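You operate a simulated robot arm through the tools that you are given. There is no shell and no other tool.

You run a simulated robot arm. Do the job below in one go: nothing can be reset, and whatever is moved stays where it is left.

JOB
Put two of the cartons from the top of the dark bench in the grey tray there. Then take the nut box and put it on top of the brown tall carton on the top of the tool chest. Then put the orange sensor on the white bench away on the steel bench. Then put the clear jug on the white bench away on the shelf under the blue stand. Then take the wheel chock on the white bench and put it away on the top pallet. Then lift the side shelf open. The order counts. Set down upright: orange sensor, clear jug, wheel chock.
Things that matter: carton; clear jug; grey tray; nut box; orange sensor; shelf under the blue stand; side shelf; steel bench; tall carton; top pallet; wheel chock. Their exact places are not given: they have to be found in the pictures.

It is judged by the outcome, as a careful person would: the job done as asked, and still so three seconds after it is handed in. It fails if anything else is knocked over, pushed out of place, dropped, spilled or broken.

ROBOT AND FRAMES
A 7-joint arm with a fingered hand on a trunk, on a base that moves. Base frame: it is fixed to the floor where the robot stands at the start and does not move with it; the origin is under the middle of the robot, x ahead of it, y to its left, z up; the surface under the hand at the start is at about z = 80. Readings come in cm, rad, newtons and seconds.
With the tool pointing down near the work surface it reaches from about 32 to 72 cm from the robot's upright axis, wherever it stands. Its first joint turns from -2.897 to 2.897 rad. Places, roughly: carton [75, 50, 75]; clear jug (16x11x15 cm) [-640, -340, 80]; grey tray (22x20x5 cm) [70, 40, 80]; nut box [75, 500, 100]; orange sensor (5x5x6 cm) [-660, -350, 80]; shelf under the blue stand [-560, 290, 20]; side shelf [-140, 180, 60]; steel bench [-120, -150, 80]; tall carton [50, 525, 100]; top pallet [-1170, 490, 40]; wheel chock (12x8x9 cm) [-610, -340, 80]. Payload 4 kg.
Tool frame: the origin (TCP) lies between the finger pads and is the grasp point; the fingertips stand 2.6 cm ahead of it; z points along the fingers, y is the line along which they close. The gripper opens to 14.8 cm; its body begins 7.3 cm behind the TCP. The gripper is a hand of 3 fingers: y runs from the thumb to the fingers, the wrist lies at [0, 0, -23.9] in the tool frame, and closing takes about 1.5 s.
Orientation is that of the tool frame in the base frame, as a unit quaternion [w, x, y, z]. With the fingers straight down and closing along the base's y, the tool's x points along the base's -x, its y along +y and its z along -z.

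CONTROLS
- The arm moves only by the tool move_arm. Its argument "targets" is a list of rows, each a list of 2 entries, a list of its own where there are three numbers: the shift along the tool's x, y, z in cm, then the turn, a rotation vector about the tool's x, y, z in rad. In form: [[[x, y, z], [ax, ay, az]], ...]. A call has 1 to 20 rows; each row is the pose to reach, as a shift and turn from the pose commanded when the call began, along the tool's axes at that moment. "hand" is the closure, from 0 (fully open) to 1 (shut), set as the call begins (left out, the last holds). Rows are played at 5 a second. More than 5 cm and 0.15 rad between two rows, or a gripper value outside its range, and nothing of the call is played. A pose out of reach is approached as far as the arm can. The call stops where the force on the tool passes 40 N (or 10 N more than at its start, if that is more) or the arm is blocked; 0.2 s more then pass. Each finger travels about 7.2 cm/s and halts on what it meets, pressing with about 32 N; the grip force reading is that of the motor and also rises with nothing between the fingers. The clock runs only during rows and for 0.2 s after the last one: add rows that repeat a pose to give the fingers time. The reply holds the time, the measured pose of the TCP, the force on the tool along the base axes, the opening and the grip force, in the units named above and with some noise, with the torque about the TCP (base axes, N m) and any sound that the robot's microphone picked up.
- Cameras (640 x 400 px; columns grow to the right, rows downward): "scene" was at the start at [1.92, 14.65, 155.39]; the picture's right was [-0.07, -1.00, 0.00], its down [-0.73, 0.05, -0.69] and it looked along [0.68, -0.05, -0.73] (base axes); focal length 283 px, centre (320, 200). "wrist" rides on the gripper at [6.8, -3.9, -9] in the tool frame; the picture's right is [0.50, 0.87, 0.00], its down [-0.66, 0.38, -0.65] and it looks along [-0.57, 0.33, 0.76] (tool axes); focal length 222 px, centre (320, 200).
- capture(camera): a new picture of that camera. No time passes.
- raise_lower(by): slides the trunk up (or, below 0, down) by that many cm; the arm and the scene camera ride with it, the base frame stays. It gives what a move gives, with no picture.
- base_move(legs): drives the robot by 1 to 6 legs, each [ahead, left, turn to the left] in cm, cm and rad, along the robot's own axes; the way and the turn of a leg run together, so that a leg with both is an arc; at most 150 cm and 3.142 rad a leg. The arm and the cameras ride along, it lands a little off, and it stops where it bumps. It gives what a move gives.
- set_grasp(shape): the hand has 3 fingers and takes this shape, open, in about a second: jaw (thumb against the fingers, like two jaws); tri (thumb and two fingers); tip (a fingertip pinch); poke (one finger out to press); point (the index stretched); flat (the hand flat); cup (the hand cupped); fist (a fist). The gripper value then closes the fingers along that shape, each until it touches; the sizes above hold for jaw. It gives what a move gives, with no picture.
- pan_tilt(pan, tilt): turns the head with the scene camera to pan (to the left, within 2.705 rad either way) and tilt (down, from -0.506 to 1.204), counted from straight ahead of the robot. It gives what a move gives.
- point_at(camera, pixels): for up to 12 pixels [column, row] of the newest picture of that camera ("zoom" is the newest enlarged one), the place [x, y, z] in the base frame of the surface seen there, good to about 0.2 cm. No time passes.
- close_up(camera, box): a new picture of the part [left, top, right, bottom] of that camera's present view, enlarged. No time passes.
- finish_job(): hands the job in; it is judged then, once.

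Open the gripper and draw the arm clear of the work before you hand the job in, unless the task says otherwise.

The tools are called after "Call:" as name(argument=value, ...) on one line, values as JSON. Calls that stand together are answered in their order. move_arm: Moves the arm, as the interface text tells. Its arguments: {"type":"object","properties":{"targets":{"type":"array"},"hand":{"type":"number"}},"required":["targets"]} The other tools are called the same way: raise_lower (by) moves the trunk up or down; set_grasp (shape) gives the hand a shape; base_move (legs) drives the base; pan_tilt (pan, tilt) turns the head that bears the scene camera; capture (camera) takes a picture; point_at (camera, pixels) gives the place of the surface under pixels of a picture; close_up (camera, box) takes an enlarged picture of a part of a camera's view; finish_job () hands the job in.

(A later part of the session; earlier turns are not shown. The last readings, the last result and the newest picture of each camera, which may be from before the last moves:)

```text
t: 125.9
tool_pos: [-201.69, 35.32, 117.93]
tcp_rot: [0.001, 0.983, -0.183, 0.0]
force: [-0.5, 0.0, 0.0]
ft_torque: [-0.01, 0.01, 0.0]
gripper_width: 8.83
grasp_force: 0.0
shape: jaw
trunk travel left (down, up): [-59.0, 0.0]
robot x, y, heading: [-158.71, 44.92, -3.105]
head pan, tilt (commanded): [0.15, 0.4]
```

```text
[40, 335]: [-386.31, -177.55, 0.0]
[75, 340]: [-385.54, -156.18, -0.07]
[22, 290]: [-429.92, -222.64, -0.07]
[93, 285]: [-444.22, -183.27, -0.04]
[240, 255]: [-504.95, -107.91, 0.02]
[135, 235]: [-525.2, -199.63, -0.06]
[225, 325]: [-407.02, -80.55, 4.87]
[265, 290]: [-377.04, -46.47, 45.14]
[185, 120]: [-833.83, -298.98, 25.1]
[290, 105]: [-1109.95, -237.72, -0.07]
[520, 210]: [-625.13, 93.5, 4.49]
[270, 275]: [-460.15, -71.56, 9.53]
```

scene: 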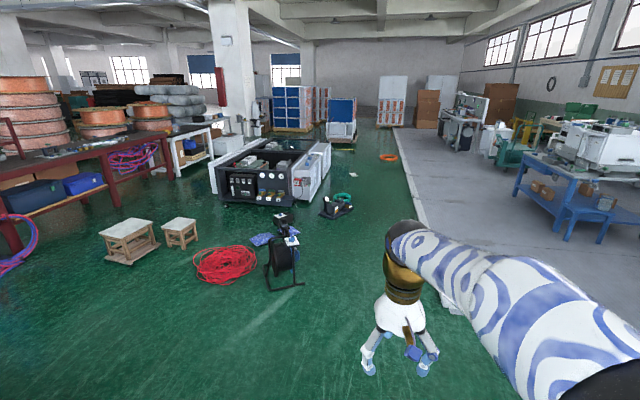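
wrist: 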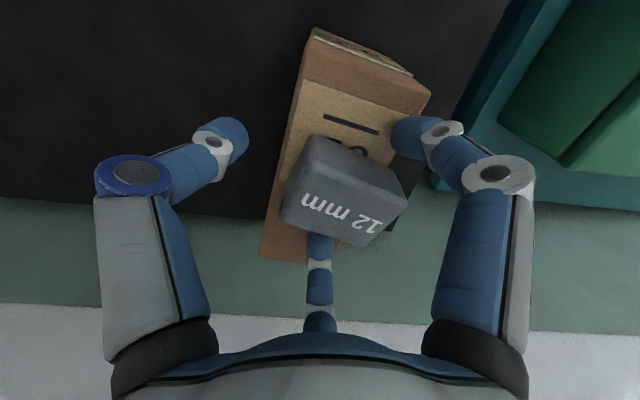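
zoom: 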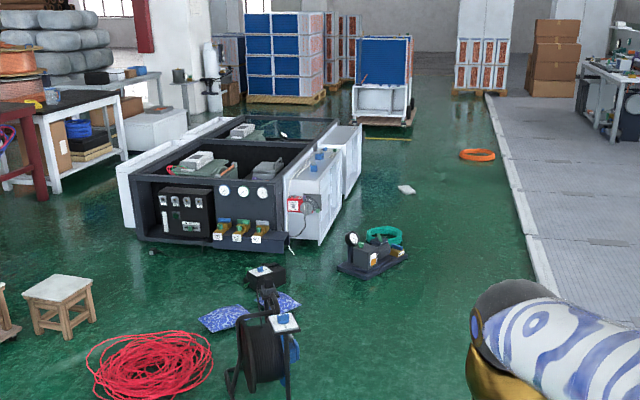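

West way: I'd pass at y≈45 (lamp's coil ends y≈8, curb at y≈93), turn south at x≈-765 (machine ends at x≈-700, orange coil at x≈-822), then come to the bench along y≈-255. First correct the heading and drive 300 cm.

Call:
base_move(legs=[[0, 0, -0.037], [150, -3, 0], [150, 0, 0]])

Call:
capture(camera="scene")

```text
refused: leg 2 is longer than a leg can be; nothing moved
```

```text
taken
```

scene: 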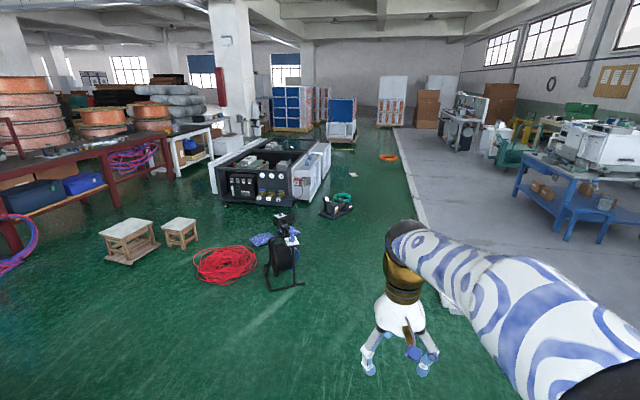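

A leg may be at most 150 cm overall; I use 148 cm legs.

Call:
base_move(legs=[[0, 0, -0.037], [148, -3, 0], [148, 0, 0]])

Call:
capture(camera="scene")

```text
t: 140.6
tool_pos: [-498.81, 49.42, 117.95]
tcp_rot: [0.0, 0.974, -0.228, 0.0]
force: [-0.5, 0.1, 0.2]
ft_torque: [0.03, 0.03, 0.0]
gripper_width: 8.82
grasp_force: 0.1
shape: jaw
trunk travel left (down, up): [-59.0, 0.0]
robot x, y, heading: [-455.08, 55.36, 3.087]
head pan, tilt (commanded): [0.15, 0.4]
```

```text
taken
```

scene: 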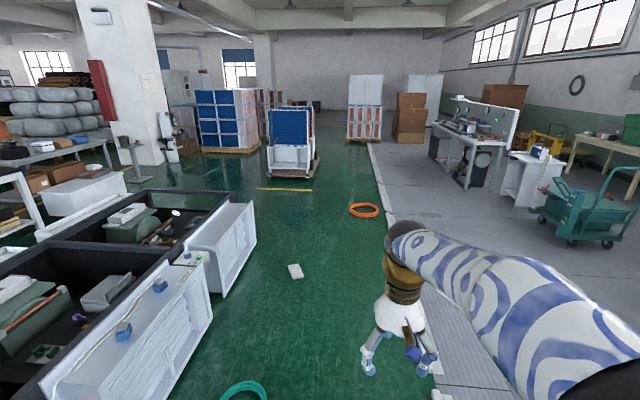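

Robot at (-455,55), heading drifted to 3.087. I correct and drive on to x≈-765.

Call:
point_at(camera="scene", pixels=[[364, 210], [350, 212], [295, 272], [255, 245], [240, 200], [290, 178], [285, 190], [75, 200], [310, 150], [90, 210], [385, 190], [25, 215]])

Call:
base_move(legs=[[0, 0, 0.055], [148, 10, 0]])

```text
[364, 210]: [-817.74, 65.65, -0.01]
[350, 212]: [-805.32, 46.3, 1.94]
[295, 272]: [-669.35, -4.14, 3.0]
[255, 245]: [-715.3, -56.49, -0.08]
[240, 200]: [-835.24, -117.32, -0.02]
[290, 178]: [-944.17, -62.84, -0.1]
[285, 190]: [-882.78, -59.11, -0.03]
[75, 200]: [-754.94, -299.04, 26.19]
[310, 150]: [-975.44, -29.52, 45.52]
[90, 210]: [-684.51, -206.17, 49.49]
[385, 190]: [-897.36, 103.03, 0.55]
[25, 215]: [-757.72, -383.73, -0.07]
```

```text
t: 148.4
tool_pos: [-646.08, 35.66, 117.95]
tcp_rot: [0.0, 0.98, -0.198, 0.0]
force: [0.0, 0.3, -0.7]
ft_torque: [-0.03, 0.0, -0.01]
gripper_width: 8.82
grasp_force: 0.0
shape: jaw
trunk travel left (down, up): [-59.0, 0.0]
robot x, y, heading: [-602.68, 44.22, -3.129]
head pan, tilt (commanded): [0.15, 0.4]
```

At (-603,44). I drive to x≈-757, turn left to face -y, and go 148 cm south.

Call:
base_move(legs=[[148, 0, 0], [7, 0, 0], [0, 0, 1.558], [148, 0, 0]])

Call:
pan_tilt(pan=0.5, tilt=0.5)

Call:
capture(camera="scene")

```text
t: 166.9
tool_pos: [-755.87, -145.91, 117.97]
tcp_rot: [0.0, 0.842, 0.539, 0.0]
force: [0.0, 0.0, 0.2]
ft_torque: [-0.02, 0.01, 0.03]
gripper_width: 8.86
grasp_force: 0.1
shape: jaw
trunk travel left (down, up): [-59.0, 0.0]
robot x, y, heading: [-763.06, -102.03, -1.595]
head pan, tilt (commanded): [0.15, 0.4]
stopped in leg 4: the robot was blocked; the commanded pose is now the measured one
```

```text
t: 167.7
tool_pos: [-755.9, -145.99, 117.8]
tcp_rot: [0.0, 0.843, 0.539, 0.001]
force: [-1.2, 0.2, 0.7]
ft_torque: [-0.01, 0.01, 0.0]
gripper_width: 8.85
grasp_force: 0.0
shape: jaw
trunk travel left (down, up): [-59.0, 0.0]
robot x, y, heading: [-763.05, -101.66, -1.598]
head pan, tilt (commanded): [0.499, 0.499]
```

```text
taken
```

scene: 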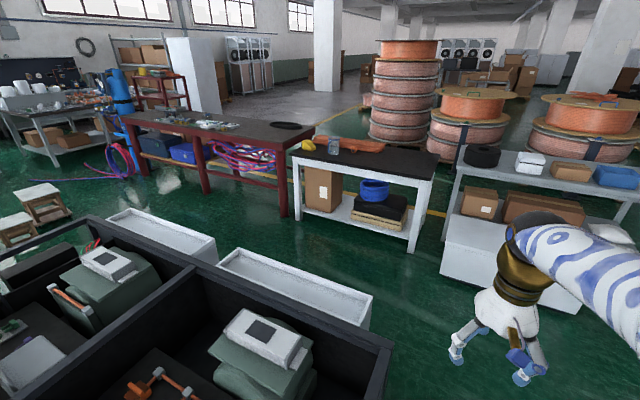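

The drive stopped just short at (-763,-102), touching something. I look down around the base to see what.

Call:
pan_tilt(pan=0.9, tilt=1.1)

Call:
capture(camera="scene")

Call:
point_at(camera="scene", pixels=[[320, 60], [320, 120], [320, 180], [320, 240], [420, 120], [420, 200], [250, 200], [200, 250], [480, 240], [380, 250]])

Call:
pan_tilt(pan=-0.8, tilt=1.0)

Call:
capture(camera="scene")

```text
t: 168.7
tool_pos: [-755.94, -145.96, 117.93]
tcp_rot: [-0.001, 0.842, 0.539, 0.0]
force: [0.4, 0.0, -0.3]
ft_torque: [0.01, -0.03, -0.01]
gripper_width: 8.83
grasp_force: 0.1
shape: jaw
trunk travel left (down, up): [-59.0, 0.0]
robot x, y, heading: [-763.36, -102.44, -1.597]
head pan, tilt (commanded): [0.901, 1.1]
```

```text
taken
```

scene: 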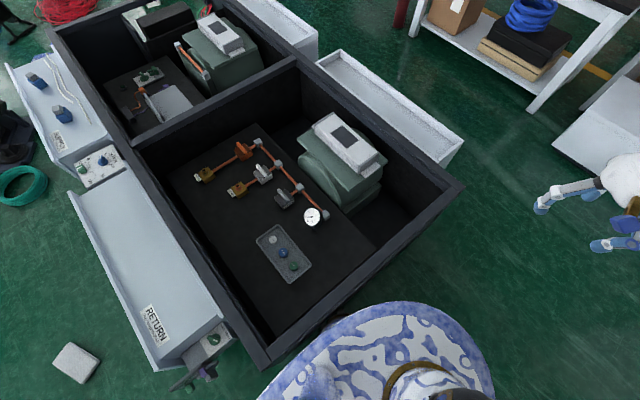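

```text
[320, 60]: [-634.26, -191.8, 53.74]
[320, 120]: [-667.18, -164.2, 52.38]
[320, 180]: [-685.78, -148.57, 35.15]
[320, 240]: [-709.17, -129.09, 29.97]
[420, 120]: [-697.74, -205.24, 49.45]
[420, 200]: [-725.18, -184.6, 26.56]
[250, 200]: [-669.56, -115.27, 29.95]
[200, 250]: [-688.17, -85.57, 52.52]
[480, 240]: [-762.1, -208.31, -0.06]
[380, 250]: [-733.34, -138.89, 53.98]
```

```text
t: 170.4
tool_pos: [-756.01, -145.97, 118.0]
tcp_rot: [0.001, 0.843, 0.538, 0.0]
force: [0.3, -0.7, 0.0]
ft_torque: [-0.01, -0.01, 0.02]
gripper_width: 8.86
grasp_force: 0.1
shape: jaw
trunk travel left (down, up): [-59.0, 0.0]
robot x, y, heading: [-763.06, -101.61, -1.595]
head pan, tilt (commanded): [-0.799, 1.0]
```

```text
taken
```

scene: 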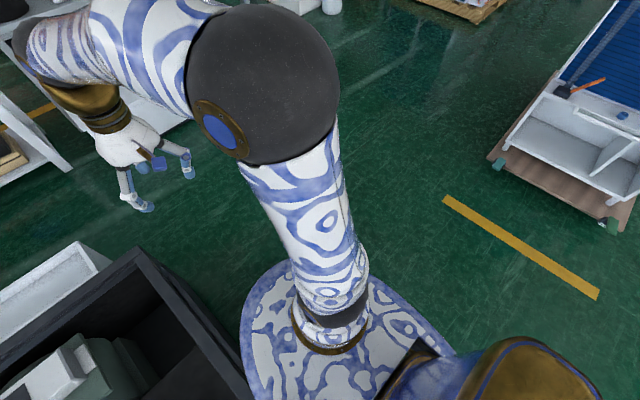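

The black machine frame ends at x≈-735, so I was grazing it. I shift 15 cm right (-x) and measure the white boxes on the machine's south side and the white bench.

Call:
base_move(legs=[[0, -15, 0.024]])

Call:
pan_tilt(pan=0.6, tilt=0.6)

Call:
capture(camera="scene")

```text
t: 171.8
tool_pos: [-770.27, -145.65, 117.95]
tcp_rot: [0.0, 0.835, 0.55, 0.001]
force: [-1.2, 0.0, -0.5]
ft_torque: [0.0, -0.01, 0.02]
gripper_width: 8.86
grasp_force: 0.1
shape: jaw
trunk travel left (down, up): [-59.0, 0.0]
robot x, y, heading: [-778.59, -101.71, -1.572]
head pan, tilt (commanded): [-0.799, 1.0]
```

```text
t: 173.3
tool_pos: [-770.16, -145.47, 117.97]
tcp_rot: [0.0, 0.836, 0.549, 0.0]
force: [-0.3, -0.5, -0.7]
ft_torque: [0.02, 0.0, -0.02]
gripper_width: 8.85
grasp_force: 0.2
shape: jaw
trunk travel left (down, up): [-59.0, 0.0]
robot x, y, heading: [-778.45, -101.99, -1.573]
head pan, tilt (commanded): [0.6, 0.6]
```

```text
taken
```

scene: 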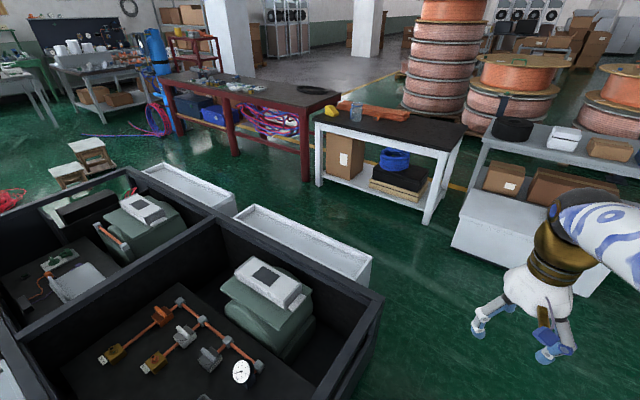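

Now I measure the white boxes at (300,245), the bench front corners and legs, and the things on it: jug (357,110), yellow item (330,112), orange item (385,112).

Call:
close_up(camera="scene", box=[220, 70, 480, 290])

Call:
point_at(camera="scene", pixels=[[370, 262], [372, 285], [260, 215], [250, 200], [432, 215], [440, 155], [318, 185], [316, 128], [460, 250], [500, 230], [330, 112], [385, 112]])

```text
1.82 times, centred on (350, 180) of scene
```

zoom: 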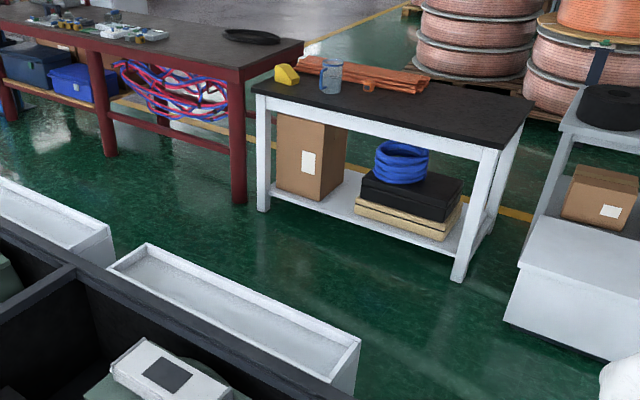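

```text
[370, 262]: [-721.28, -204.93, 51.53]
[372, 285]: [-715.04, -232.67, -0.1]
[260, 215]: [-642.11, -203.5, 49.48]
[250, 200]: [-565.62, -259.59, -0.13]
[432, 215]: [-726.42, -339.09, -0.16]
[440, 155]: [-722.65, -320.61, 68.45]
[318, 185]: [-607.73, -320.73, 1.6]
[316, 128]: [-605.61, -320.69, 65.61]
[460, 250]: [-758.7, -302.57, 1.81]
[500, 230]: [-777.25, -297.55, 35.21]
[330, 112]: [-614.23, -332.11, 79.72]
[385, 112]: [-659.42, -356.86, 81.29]
```

The bench holds the yellow chock, the jug and an orange heap with the small sensor. I measure the white box rim and bench items in the zoom.

Call:
point_at(camera="zoom", pixels=[[300, 316], [200, 268], [357, 347], [150, 244], [357, 375], [90, 210], [287, 75], [331, 78], [369, 87], [400, 80], [340, 68], [450, 100]])

Call:
close_up(camera="scene", box=[310, 85, 440, 145])

```text
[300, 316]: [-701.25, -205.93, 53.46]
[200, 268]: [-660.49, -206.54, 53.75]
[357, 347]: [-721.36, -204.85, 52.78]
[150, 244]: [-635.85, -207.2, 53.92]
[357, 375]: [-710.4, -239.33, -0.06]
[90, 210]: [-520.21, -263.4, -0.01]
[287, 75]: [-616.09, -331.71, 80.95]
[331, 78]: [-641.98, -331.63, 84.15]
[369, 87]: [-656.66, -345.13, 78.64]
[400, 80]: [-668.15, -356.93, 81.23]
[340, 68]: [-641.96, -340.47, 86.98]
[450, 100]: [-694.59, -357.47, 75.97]
```

```text
4.92 times, centred on (375, 115) of scene
```

zoom: 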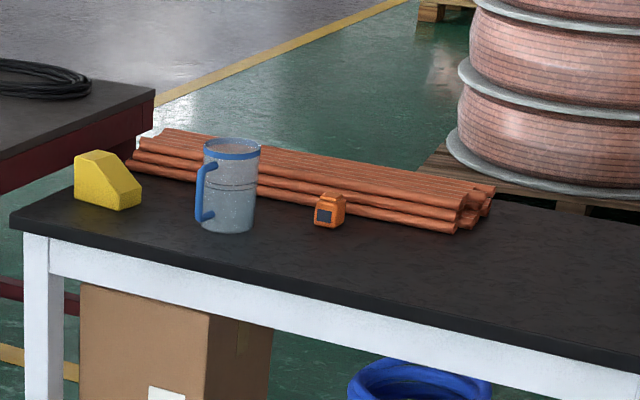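

White boxes' rim is at y≈-207, so the gap to the bench (y≈-320) is wide. I also check whether a shorter eastern way exists past the stools and hoses.

Call:
point_at(camera="scene", pixels=[[90, 175], [105, 165], [72, 165], [60, 185], [85, 137], [120, 135], [150, 130], [160, 100], [305, 175], [170, 120], [20, 105], [45, 125]])

Call:
close_up(camera="scene", box=[0, 60, 240, 210])

```text
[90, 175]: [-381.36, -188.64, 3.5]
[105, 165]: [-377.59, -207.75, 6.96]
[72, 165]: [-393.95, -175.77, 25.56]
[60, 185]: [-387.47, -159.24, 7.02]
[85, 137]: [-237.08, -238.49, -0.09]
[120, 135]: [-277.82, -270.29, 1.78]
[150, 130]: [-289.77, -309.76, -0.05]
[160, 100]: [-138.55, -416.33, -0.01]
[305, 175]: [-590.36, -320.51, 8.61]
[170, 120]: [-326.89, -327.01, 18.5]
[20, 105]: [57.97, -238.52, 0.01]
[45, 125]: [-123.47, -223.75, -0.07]
```

```text
2.67 times, centred on (120, 135) of scene
```

zoom: 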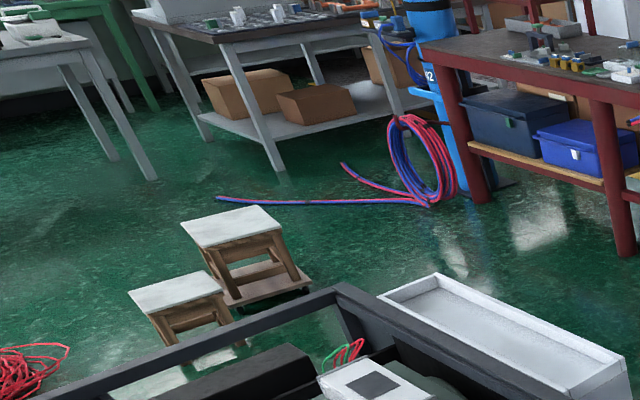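

The eastern way past the stools (south edge y≈-225, hoses from (-290,-310) to (-237,-238)) looks passable with care later. Now I drive to stand before the white bench.

Call:
base_move(legs=[[148, 0, 0], [5, 0, 0], [0, 130, 0]])

Call:
pan_tilt(pan=0.0, tilt=0.8)

Call:
capture(camera="scene")

```text
t: 187.4
tool_pos: [-640.66, -299.6, 117.94]
tcp_rot: [0.001, 0.837, 0.548, 0.0]
force: [-0.3, -0.8, -0.2]
ft_torque: [-0.01, -0.01, -0.01]
gripper_width: 8.87
grasp_force: 0.0
shape: jaw
trunk travel left (down, up): [-59.0, 0.0]
robot x, y, heading: [-648.91, -256.34, -1.575]
head pan, tilt (commanded): [0.6, 0.6]
```

```text
t: 188.4
tool_pos: [-640.74, -299.83, 118.02]
tcp_rot: [-0.001, 0.837, 0.547, 0.001]
force: [-0.1, 0.3, 0.5]
ft_torque: [-0.02, 0.01, -0.04]
gripper_width: 8.84
grasp_force: 0.0
shape: jaw
trunk travel left (down, up): [-59.0, 0.0]
robot x, y, heading: [-648.86, -256.03, -1.574]
head pan, tilt (commanded): [0.0, 0.799]
```

```text
taken
```

scene: 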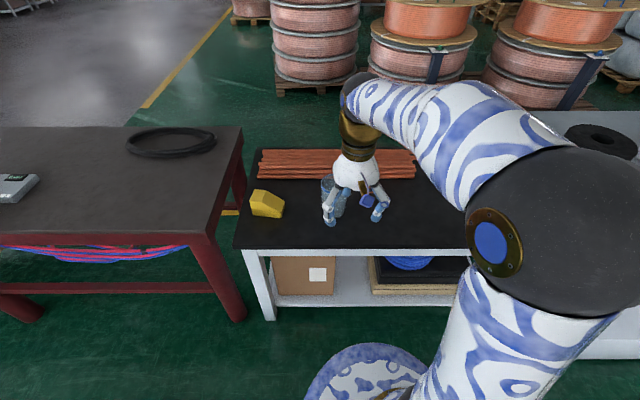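

I'm in front of the bench. I look through the wrist camera and measure the bench edge and objects.

Call:
capture(camera="wrist")

Call:
point_at(camera="scene", pixels=[[250, 245], [400, 248], [262, 195], [275, 215], [330, 185], [255, 180], [410, 170], [300, 160], [345, 190]])

```text
taken
```

wrist: 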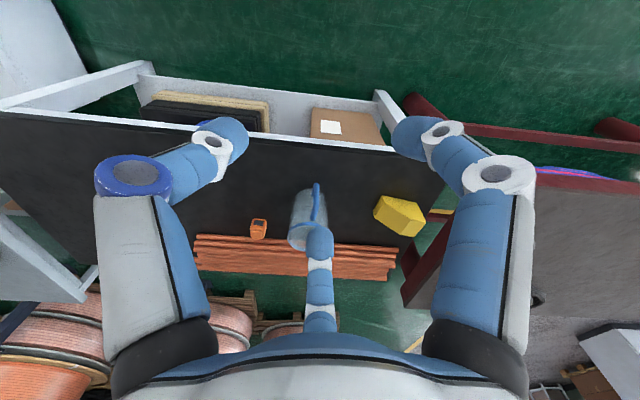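

```text
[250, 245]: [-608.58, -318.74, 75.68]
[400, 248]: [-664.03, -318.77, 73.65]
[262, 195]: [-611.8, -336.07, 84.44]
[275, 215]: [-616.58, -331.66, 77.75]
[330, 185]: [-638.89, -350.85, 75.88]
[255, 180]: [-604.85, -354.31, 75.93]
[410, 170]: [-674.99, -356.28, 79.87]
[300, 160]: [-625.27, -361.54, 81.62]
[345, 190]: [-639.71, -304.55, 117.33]
```

Bench edge y≈-318.7, top z≈75.9. The sensor shows at wrist (258,229), with copper pipes close behind. I enlarge it.

Call:
close_up(camera="wrist", box=[200, 170, 440, 290])

Call:
point_at(camera="zoom", pixels=[[155, 160], [140, 135], [170, 135], [165, 180], [145, 178], [155, 145], [130, 190], [250, 200], [290, 120], [310, 60], [265, 150], [540, 120]])

```text
2.67 times, centred on (320, 230) of wrist
```

zoom: 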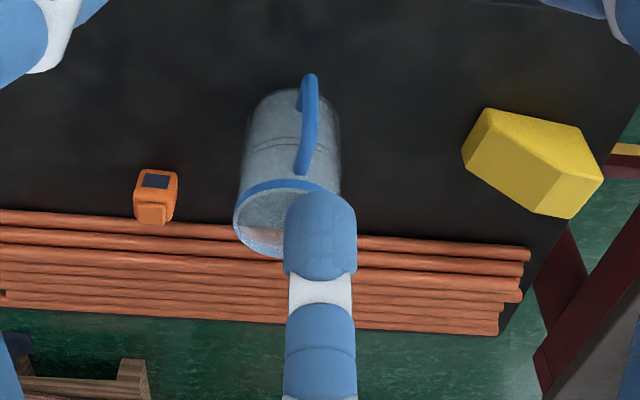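

```text
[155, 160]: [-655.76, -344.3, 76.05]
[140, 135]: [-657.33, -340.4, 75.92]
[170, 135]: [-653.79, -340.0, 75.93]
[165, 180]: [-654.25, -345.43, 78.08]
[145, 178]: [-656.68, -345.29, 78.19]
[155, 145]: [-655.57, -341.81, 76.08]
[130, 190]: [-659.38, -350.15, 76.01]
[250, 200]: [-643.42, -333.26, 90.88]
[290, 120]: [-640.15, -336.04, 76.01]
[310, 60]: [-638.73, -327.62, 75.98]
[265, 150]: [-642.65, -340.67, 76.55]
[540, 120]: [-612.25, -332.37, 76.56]
```

I zoom in more on the sensor.

Call:
close_up(camera="wrist", box=[234, 210, 282, 240])

Call:
point_at(camera="zoom", pixels=[[230, 110], [410, 105], [240, 250], [400, 265], [250, 330], [380, 340], [320, 300], [320, 150], [420, 180], [200, 330], [440, 340]])

```text
13.33 times, centred on (258, 225) of wrist
```

zoom: 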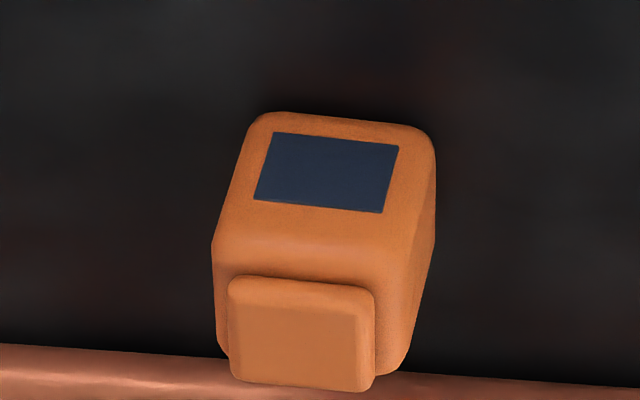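

```text
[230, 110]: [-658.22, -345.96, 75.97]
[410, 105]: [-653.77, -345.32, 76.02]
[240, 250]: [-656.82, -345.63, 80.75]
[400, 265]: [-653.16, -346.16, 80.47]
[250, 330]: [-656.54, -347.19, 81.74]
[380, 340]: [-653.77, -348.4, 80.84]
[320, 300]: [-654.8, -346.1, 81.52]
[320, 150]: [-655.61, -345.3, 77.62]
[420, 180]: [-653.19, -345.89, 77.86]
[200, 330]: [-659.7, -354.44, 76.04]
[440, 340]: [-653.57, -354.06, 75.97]
```

Sensor: front face y≈-345.2, x -657.5…-652.8, top ≈81–82; pipes begin at y≈-355, jug 13 cm away. I drive 27 cm closer and bring the trunk back down 6.5 cm.

Call:
base_move(legs=[[27, 0, 0]])

Call:
raise_lower(by=-6.5)

Call:
capture(camera="scene")

```text
t: 190.3
tool_pos: [-640.82, -326.99, 117.96]
tcp_rot: [-0.001, 0.837, 0.547, 0.0]
force: [0.0, 0.6, 0.4]
ft_torque: [0.02, 0.01, 0.04]
gripper_width: 8.82
grasp_force: 0.0
shape: jaw
trunk travel left (down, up): [-59.0, 0.0]
robot x, y, heading: [-648.84, -283.19, -1.574]
head pan, tilt (commanded): [0.0, 0.799]
```

```text
t: 191.3
tool_pos: [-640.84, -326.98, 111.49]
tcp_rot: [0.0, 0.837, 0.547, 0.0]
force: [0.7, 1.1, -0.2]
ft_torque: [0.02, -0.01, 0.01]
gripper_width: 8.84
grasp_force: 0.0
shape: jaw
trunk travel left (down, up): [-52.5, 6.5]
robot x, y, heading: [-649.15, -283.45, -1.575]
head pan, tilt (commanded): [0.0, 0.799]
```

```text
taken
```

scene: 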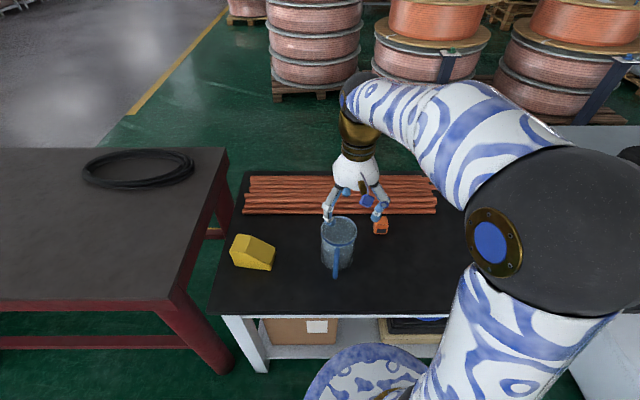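

The sensor shows at (380,226). I move the hand over it while turning it 0.94 rad so one finger faces the robot side and two straddle it from left/right, and stop at z≈100.

Call:
move_arm(targets=[[[-3.52, -0.7, 0], [0, 0, -0.135]], [[-7.04, -1.4, 0], [0, 0, -0.27]], [[-10.56, -2.1, 0], [0, 0, -0.405]], [[-14.08, -2.81, 0], [0, 0, -0.54]], [[-17.6, -3.51, 0], [0, 0, -0.675]], [[-21.12, -4.21, 0], [0, 0, -0.81]], [[-24.64, -4.91, 0], [0, 0, -0.942]], [[-24.64, -4.91, 4], [0, 0, -0.942]], [[-24.64, -4.91, 8], [0, 0, -0.942]], [[-24.64, -4.91, 11.5], [0, 0, -0.942]], [[-24.64, -4.91, 11.5], [0, 0, -0.942]]], hand=0.35)

Call:
capture(camera="wrist")

Call:
capture(camera="scene")

```text
t: 193.7
tool_pos: [-655.36, -347.63, 100.08]
tcp_rot: [0.001, 0.497, 0.868, 0.0]
force: [0.9, -0.1, 0.3]
ft_torque: [0.04, -0.02, -0.03]
gripper_width: 9.57
grasp_force: 0.1
shape: jaw
trunk travel left (down, up): [-52.5, 6.5]
robot x, y, heading: [-648.85, -283.24, -1.578]
head pan, tilt (commanded): [0.0, 0.799]
```

```text
taken
```

wrist: 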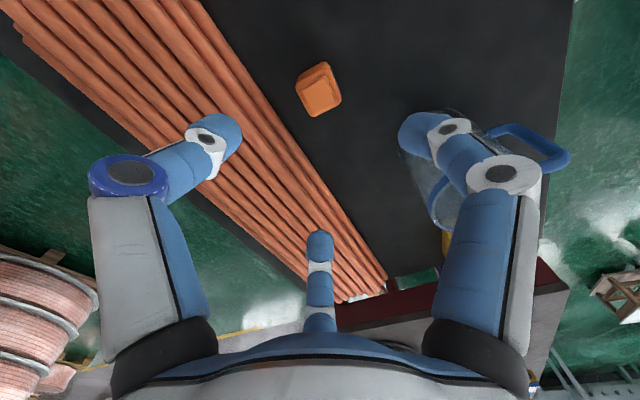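

```text
taken
```

scene: 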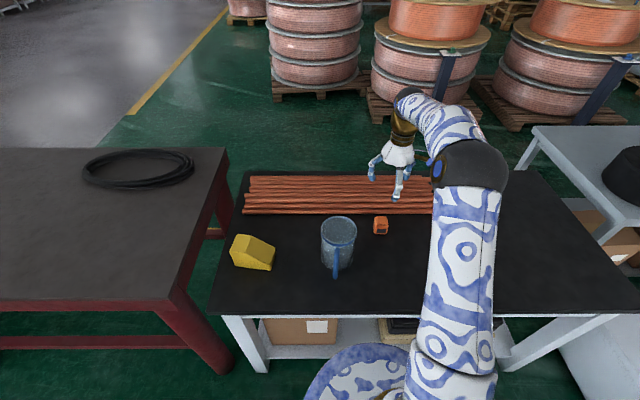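

The sensor is at wrist (318,88) below the fingers. I measure it again, and the pipe edge, from here.

Call:
close_up(camera="wrist", box=[240, 40, 400, 140])

Call:
point_at(camera="zoom", pixels=[[230, 185], [310, 90], [365, 110], [400, 230], [300, 300], [320, 245], [270, 220], [385, 250], [130, 200], [180, 290], [230, 380], [60, 60]])

```text
4.00 times, centred on (320, 90) of wrist
```

zoom: 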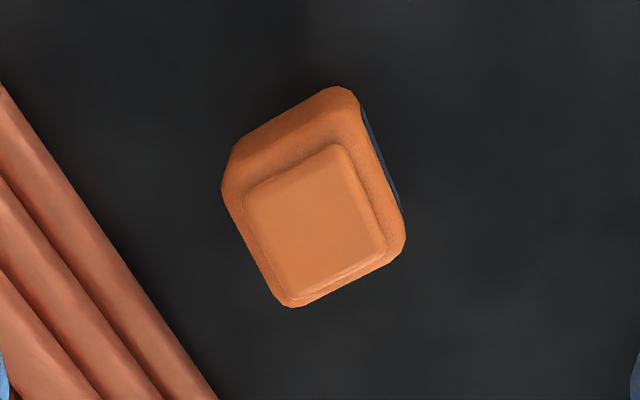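

```text
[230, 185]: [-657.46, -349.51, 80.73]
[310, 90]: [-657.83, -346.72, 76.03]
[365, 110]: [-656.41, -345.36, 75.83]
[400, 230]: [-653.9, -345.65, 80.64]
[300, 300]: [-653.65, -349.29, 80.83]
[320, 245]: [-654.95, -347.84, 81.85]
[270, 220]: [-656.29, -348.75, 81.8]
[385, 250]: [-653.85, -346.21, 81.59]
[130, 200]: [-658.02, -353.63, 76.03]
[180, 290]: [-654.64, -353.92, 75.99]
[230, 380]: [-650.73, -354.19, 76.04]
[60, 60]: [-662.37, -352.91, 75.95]
```

The sensor's centre is (-655.4,-347.5), body ≈4×4 cm, pipes start at y≈-354.5: all clear. I descend 21 cm to z≈79.1 and check before closing.

Call:
move_arm(targets=[[[0, 0, 4.5], [0, 0, 0]], [[0, 0, 9], [0, 0, 0]], [[0, 0, 13], [0, 0, 0]], [[0, 0, 16.5], [0, 0, 0]], [[0, 0, 19], [0, 0, 0]], [[0, 0, 20.9], [0, 0, 0]], [[0, 0, 20.9], [0, 0, 0]]])

Call:
capture(camera="wrist")

```text
t: 195.3
tool_pos: [-655.3, -347.64, 79.08]
tcp_rot: [0.0, 0.497, 0.868, 0.0]
force: [-0.5, -0.1, -1.0]
ft_torque: [0.03, -0.01, -0.04]
gripper_width: 9.56
grasp_force: 0.0
shape: jaw
trunk travel left (down, up): [-52.5, 6.5]
robot x, y, heading: [-649.04, -283.18, -1.578]
head pan, tilt (commanded): [0.0, 0.799]
```

```text
taken
```

wrist: 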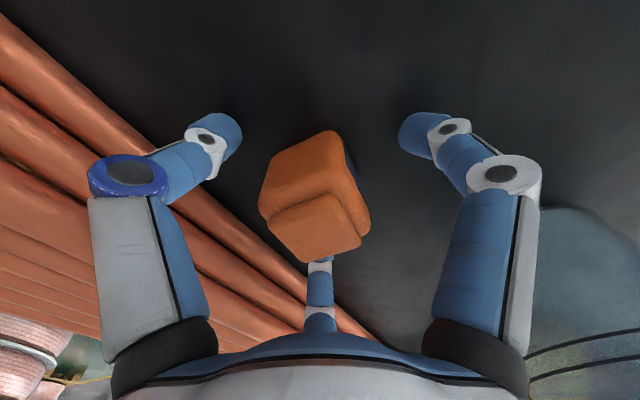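

The sensor sits between the three fingers and nothing is touched. I close the hand.

Call:
move_arm(targets=[[[0, 0, 0], [0, 0, 0]], [[0, 0, 0], [0, 0, 0]], [[0, 0, 0], [0, 0, 0]], [[0, 0, 0], [0, 0, 0]], [[0, 0, 0], [0, 0, 0]], [[0, 0, 0], [0, 0, 0]], [[0, 0, 0], [0, 0, 0]]], hand=1)

Call:
capture(camera="wrist")

```text
t: 196.9
tool_pos: [-655.24, -347.69, 79.14]
tcp_rot: [0.0, 0.497, 0.868, 0.0]
force: [-1.2, 0.3, 0.1]
ft_torque: [0.02, -0.01, -0.01]
gripper_width: 4.47
grasp_force: 32.1
shape: jaw
trunk travel left (down, up): [-52.5, 6.5]
robot x, y, heading: [-649.34, -283.07, -1.573]
head pan, tilt (commanded): [0.0, 0.799]
```

```text
taken
```

wrist: 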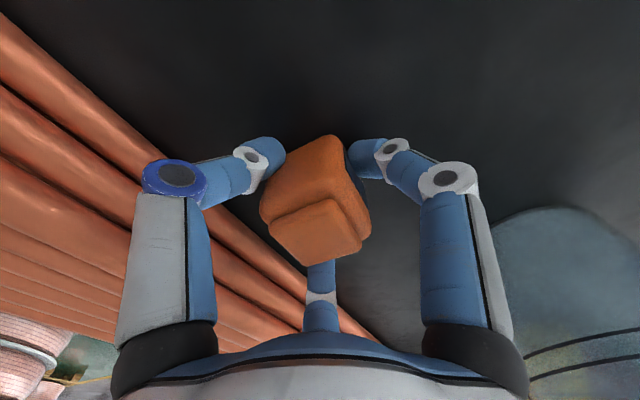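

Gripped (4.47 cm, 32 N). I lift it 28 cm straight up, then pull the arm back 18 cm toward the robot.

Call:
move_arm(targets=[[[0, 0, -3], [0, 0, 0]], [[0, 0, -7], [0, 0, 0]], [[0, 0, -11], [0, 0, 0]], [[0, 0, -15.5], [0, 0, 0]], [[0, 0, -20], [0, 0, 0]], [[0, 0, -24], [0, 0, 0]], [[0, 0, -28], [0, 0, 0]], [[3.9, 2.3, -28], [0, 0, 0]], [[7.8, 4.6, -28], [0, 0, 0]], [[11.7, 6.9, -28], [0, 0, 0]], [[15.6, 9.2, -28], [0, 0, 0]], [[15.6, 9.2, -28], [0, 0, 0]]])

Call:
capture(camera="wrist")

Call:
capture(camera="scene")

```text
t: 199.5
tool_pos: [-655.04, -329.44, 106.97]
tcp_rot: [0.0, 0.497, 0.867, 0.0]
force: [-0.5, -0.5, -1.2]
ft_torque: [0.02, -0.02, -0.01]
gripper_width: 4.45
grasp_force: 31.9
shape: jaw
trunk travel left (down, up): [-52.5, 6.5]
robot x, y, heading: [-649.07, -283.54, -1.576]
head pan, tilt (commanded): [0.0, 0.799]
```

```text
taken
```

wrist: 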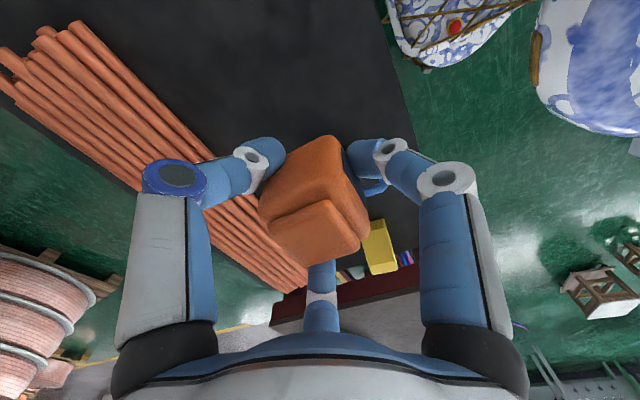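

```text
taken
```

scene: 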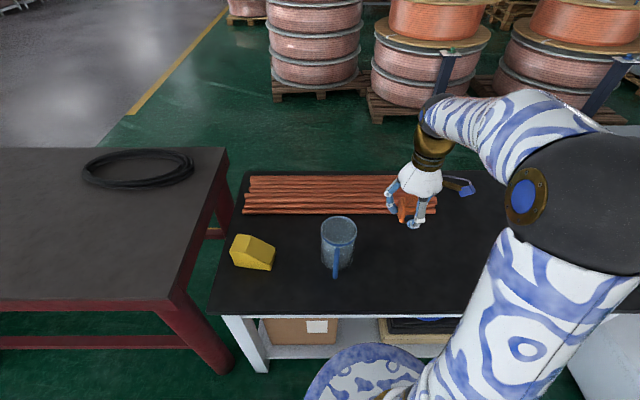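

The sensor is held firmly. Before leaving by the east, I measure the red table's front and corner in this view.

Call:
point_at(camera="scene", pixels=[[100, 300], [170, 300], [20, 300], [225, 365], [205, 340], [225, 190], [337, 235], [337, 270], [252, 252], [260, 262], [240, 240], [340, 222]])

Call:
base_move(legs=[[-20, 0, 0], [0, 0, 1.574]])

Call:
pan_tilt(pan=0.0, tilt=0.65)

Call:
capture(camera="scene")

```text
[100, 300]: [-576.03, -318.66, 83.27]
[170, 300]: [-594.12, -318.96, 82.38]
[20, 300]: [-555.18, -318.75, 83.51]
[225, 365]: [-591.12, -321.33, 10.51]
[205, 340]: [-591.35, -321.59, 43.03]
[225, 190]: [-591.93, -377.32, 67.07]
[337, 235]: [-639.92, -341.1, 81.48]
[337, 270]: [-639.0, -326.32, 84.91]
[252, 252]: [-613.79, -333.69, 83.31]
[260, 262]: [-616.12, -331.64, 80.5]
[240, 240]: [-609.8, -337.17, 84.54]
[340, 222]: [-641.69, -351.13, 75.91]
```

```text
t: 204.9
tool_pos: [-602.87, -270.45, 107.04]
tcp_rot: [0.0, -0.251, 0.968, 0.0]
force: [0.4, 0.4, -0.7]
ft_torque: [-0.01, 0.02, -0.02]
gripper_width: 4.44
grasp_force: 31.8
shape: jaw
trunk travel left (down, up): [-52.5, 6.5]
robot x, y, heading: [-648.44, -263.07, -0.028]
head pan, tilt (commanded): [0.0, 0.799]
```

```text
t: 205.6
tool_pos: [-602.82, -270.43, 106.87]
tcp_rot: [0.001, -0.252, 0.968, 0.0]
force: [0.0, -0.8, -1.7]
ft_torque: [0.01, -0.02, 0.01]
gripper_width: 4.44
grasp_force: 31.9
shape: jaw
trunk travel left (down, up): [-52.5, 6.5]
robot x, y, heading: [-648.93, -263.31, -0.029]
head pan, tilt (commanded): [0.0, 0.649]
```

```text
taken
```

scene: 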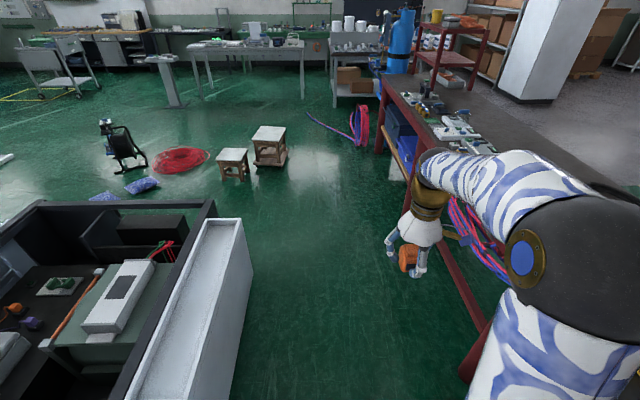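

Now the eastern way is visible: stools at (233,160),(270,145), hoses at (340,125), table's far leg at (380,140). I measure them.

Call:
close_up(camera="scene", box=[80, 20, 440, 245])

Call:
point_at(camera="scene", pixels=[[285, 163], [256, 166], [270, 160], [246, 178], [222, 180], [288, 150], [308, 114], [340, 138], [360, 145], [378, 152], [330, 130], [240, 225]])

```text
1.78 times, centred on (260, 132) of scene
```

zoom: 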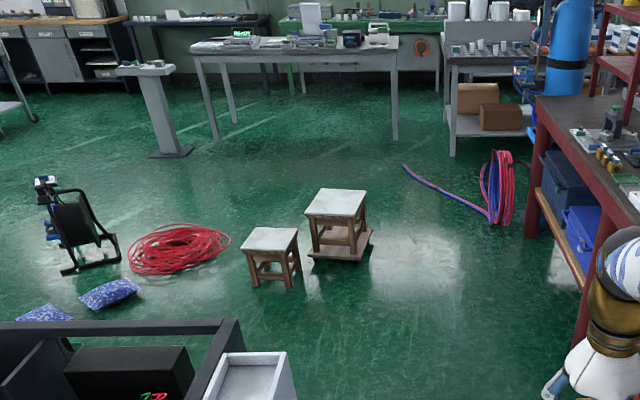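

```text
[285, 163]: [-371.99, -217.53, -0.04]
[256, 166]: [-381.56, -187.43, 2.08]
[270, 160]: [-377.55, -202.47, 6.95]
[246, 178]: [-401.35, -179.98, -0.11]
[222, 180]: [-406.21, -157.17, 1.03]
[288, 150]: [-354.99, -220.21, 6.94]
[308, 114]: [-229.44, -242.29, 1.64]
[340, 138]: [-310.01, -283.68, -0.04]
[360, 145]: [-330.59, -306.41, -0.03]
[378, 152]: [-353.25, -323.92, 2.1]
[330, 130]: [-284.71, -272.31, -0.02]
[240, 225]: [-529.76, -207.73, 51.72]
```

The gap between the dolly stool (corner ≈(-345,-222)) and the hose line is about 70 cm for my ≈56 cm base. I drive to x≈-425 along y≈-266 first and re-measure there.

Call:
base_move(legs=[[0, 0, 0.029], [148, -2, 0], [76, 0, 0]])

Call:
pan_tilt(pan=0.2, tilt=0.9)

Call:
capture(camera="scene")

```text
t: 217.1
tool_pos: [-376.31, -266.02, 106.99]
tcp_rot: [0.0, -0.28, 0.96, 0.0]
force: [0.8, 0.0, -1.5]
ft_torque: [0.01, -0.01, 0.01]
gripper_width: 4.43
grasp_force: 32.0
shape: jaw
trunk travel left (down, up): [-52.5, 6.5]
robot x, y, heading: [-422.54, -261.77, 0.037]
head pan, tilt (commanded): [0.0, 0.649]
```

```text
t: 217.9
tool_pos: [-376.13, -265.97, 107.01]
tcp_rot: [0.0, -0.281, 0.96, 0.0]
force: [0.0, 0.2, -1.0]
ft_torque: [-0.07, 0.0, 0.0]
gripper_width: 4.45
grasp_force: 31.5
shape: jaw
trunk travel left (down, up): [-52.5, 6.5]
robot x, y, heading: [-422.22, -261.87, 0.035]
head pan, tilt (commanded): [0.201, 0.901]
```

```text
taken
```

scene: 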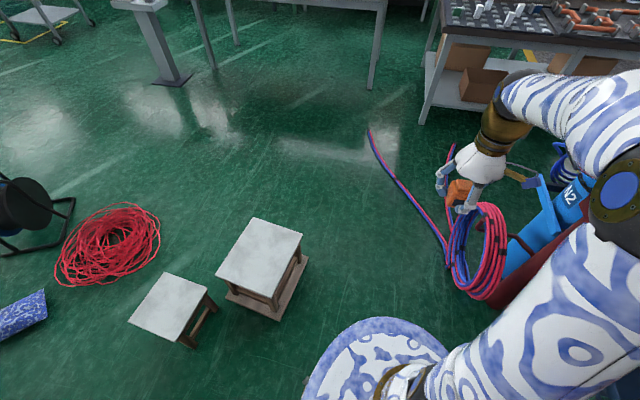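

Now stool 1's dolly corner is near (308,258) and (278,320); the hose runs (370,130)–(450,250) with the coil around (480,250). I measure them.

Call:
point_at(camera="scene", pixels=[[307, 258], [278, 318], [230, 298], [370, 130], [400, 182], [430, 228], [448, 250], [460, 285], [485, 300], [455, 145], [302, 235], [345, 318]])

```text
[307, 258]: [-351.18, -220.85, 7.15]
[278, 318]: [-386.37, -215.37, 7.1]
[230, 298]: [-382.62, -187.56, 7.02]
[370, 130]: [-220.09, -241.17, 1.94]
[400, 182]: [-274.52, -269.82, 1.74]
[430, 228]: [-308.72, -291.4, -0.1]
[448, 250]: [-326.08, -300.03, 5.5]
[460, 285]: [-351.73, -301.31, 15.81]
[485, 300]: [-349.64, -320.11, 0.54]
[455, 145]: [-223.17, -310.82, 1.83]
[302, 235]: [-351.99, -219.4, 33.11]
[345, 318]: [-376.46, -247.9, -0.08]
```

The clear gap is about 80 cm. I go to (-345,-260), turn to heading 0.5 (parallel to the hose), and drive 100 cm through.

Call:
base_move(legs=[[77, -1, 0]])

```text
t: 222.1
tool_pos: [-298.91, -264.91, 106.95]
tcp_rot: [0.0, -0.278, 0.961, 0.0]
force: [-0.3, -0.2, -1.9]
ft_torque: [-0.02, 0.03, 0.02]
gripper_width: 4.43
grasp_force: 31.1
shape: jaw
trunk travel left (down, up): [-52.5, 6.5]
robot x, y, heading: [-345.34, -260.29, 0.034]
head pan, tilt (commanded): [0.201, 0.901]
```

At (-345.3,-260.3) as planned. I turn left 0.466 and drive 100 cm.

Call:
base_move(legs=[[0, 0, 0.466], [100, 0, 0]])

Call:
pan_tilt(pan=0.1, tilt=0.6)

Call:
capture(camera="scene")

```text
t: 228.7
tool_pos: [-213.16, -194.82, 107.01]
tcp_rot: [0.001, -0.494, 0.869, -0.001]
force: [0.7, 0.5, -2.0]
ft_torque: [0.01, -0.01, -0.01]
gripper_width: 4.41
grasp_force: 32.4
shape: jaw
trunk travel left (down, up): [-52.5, 6.5]
robot x, y, heading: [-256.44, -211.65, 0.495]
head pan, tilt (commanded): [0.201, 0.901]
```

```text
t: 229.5
tool_pos: [-213.28, -194.74, 107.0]
tcp_rot: [0.0, -0.495, 0.869, 0.0]
force: [0.7, -0.3, -1.1]
ft_torque: [0.01, -0.03, -0.02]
gripper_width: 4.42
grasp_force: 31.4
shape: jaw
trunk travel left (down, up): [-52.5, 6.5]
robot x, y, heading: [-256.47, -211.79, 0.502]
head pan, tilt (commanded): [0.099, 0.6]
```

```text
taken
```

scene: 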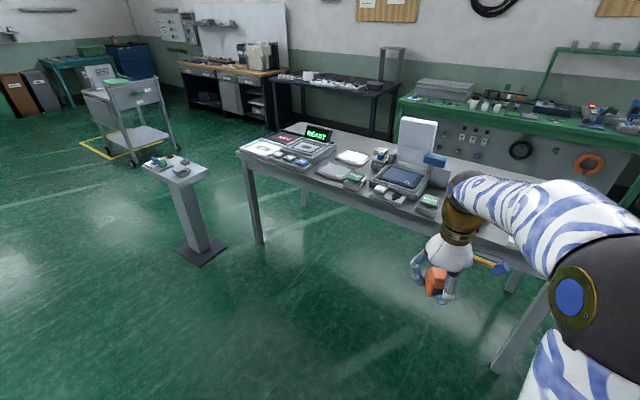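

The steel bench is ahead. I look closely at its top for a free spot.

Call:
close_up(camera="scene", box=[220, 100, 540, 300])

Call:
point_at(camera="scene", pixels=[[240, 152], [280, 130], [300, 172], [400, 205], [500, 240], [460, 175], [350, 130], [258, 243], [205, 250], [200, 180], [500, 370]])

```text
2.00 times, centred on (380, 200) of scene
```

zoom: 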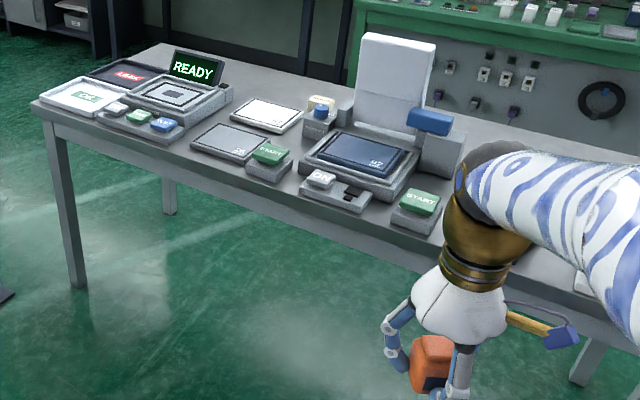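

```text
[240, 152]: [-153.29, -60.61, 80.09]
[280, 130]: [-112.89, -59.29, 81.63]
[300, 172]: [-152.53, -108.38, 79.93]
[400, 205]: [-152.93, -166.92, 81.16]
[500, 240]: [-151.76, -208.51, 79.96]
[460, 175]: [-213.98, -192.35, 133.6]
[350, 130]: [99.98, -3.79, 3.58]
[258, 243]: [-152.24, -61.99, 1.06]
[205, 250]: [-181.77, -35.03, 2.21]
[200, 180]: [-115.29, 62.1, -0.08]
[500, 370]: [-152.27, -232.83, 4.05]
```

The bench's near edge is x≈-153, spanning y≈-58…-236, top z≈80; the right part is hidden by the arm. I turn to face it squarely and look from the wrist too.

Call:
base_move(legs=[[0, 0, -0.5]])

Call:
capture(camera="scene")

Call:
capture(camera="wrist")

```text
t: 231.3
tool_pos: [-210.37, -218.0, 106.91]
tcp_rot: [0.0, -0.26, 0.966, 0.001]
force: [0.9, -0.6, -0.8]
ft_torque: [0.0, 0.0, 0.02]
gripper_width: 4.41
grasp_force: 31.9
shape: jaw
trunk travel left (down, up): [-52.5, 6.5]
robot x, y, heading: [-256.42, -212.14, -0.007]
head pan, tilt (commanded): [0.099, 0.6]
```

```text
taken
```

scene: 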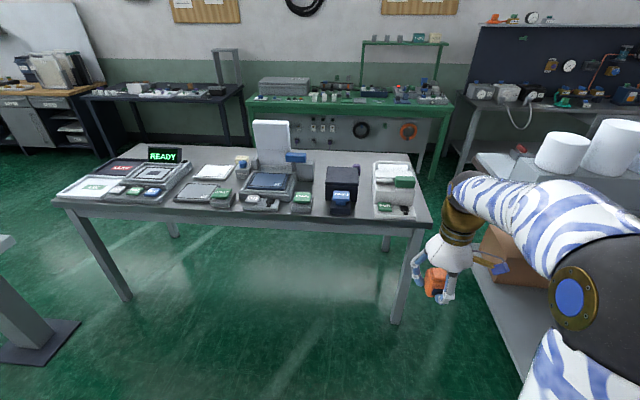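

```text
taken
```

wrist: 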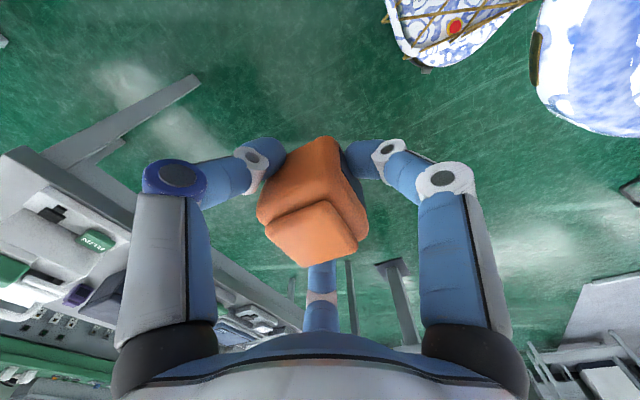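

Now all of the bench is in view. I enlarge its top.

Call:
close_up(camera="scene", box=[230, 120, 440, 240])

Call:
point_at(camera="zoom", pixels=[[250, 180], [270, 215], [265, 130], [420, 180], [425, 110], [400, 290], [605, 290], [250, 240], [190, 110], [330, 125], [270, 280], [600, 200]])

```text
3.05 times, centred on (335, 180) of scene
```

zoom: 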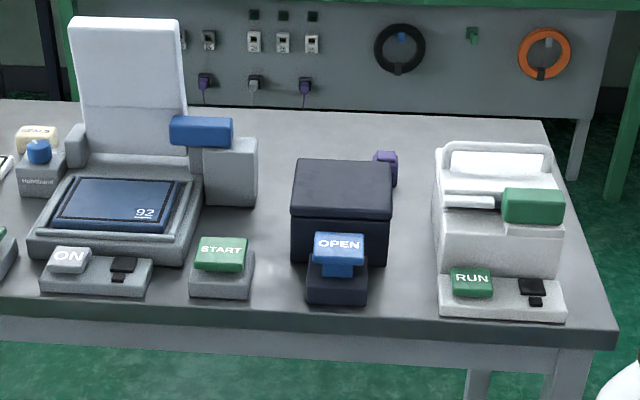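

```text
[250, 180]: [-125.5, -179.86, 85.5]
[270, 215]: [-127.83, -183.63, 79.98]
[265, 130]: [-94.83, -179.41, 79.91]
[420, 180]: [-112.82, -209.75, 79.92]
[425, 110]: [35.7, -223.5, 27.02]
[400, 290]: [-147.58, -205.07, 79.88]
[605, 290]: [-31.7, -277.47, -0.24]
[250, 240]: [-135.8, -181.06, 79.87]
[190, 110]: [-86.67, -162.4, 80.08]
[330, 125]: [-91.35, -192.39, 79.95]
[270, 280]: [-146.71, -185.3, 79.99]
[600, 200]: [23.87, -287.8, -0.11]
```

The near side of the bench is crowded; the back strip at x≈-90…-105 looks free. I check the left part of the bench as well before deciding.

Call:
close_up(camera="scene", box=[50, 130, 260, 240])

Call:
point_at(camera="zoom", pixels=[[480, 90], [400, 100], [440, 60], [560, 90], [350, 200], [430, 150], [560, 200], [520, 130], [300, 70], [40, 205], [380, 60], [420, 205]])

```text
3.05 times, centred on (155, 185) of scene
```

zoom: 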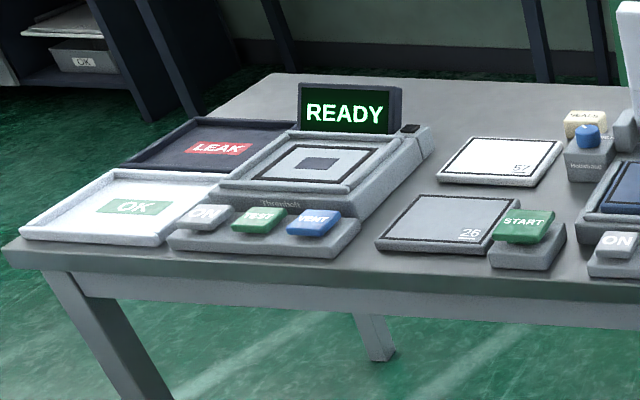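

```text
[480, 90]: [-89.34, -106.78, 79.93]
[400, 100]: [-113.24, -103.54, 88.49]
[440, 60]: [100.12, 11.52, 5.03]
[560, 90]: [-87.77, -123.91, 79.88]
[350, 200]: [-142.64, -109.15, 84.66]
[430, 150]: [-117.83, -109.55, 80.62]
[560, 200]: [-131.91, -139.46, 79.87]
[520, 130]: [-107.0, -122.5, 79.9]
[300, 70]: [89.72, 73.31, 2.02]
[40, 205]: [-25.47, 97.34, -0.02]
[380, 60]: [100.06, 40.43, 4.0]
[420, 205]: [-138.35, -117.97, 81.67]
```

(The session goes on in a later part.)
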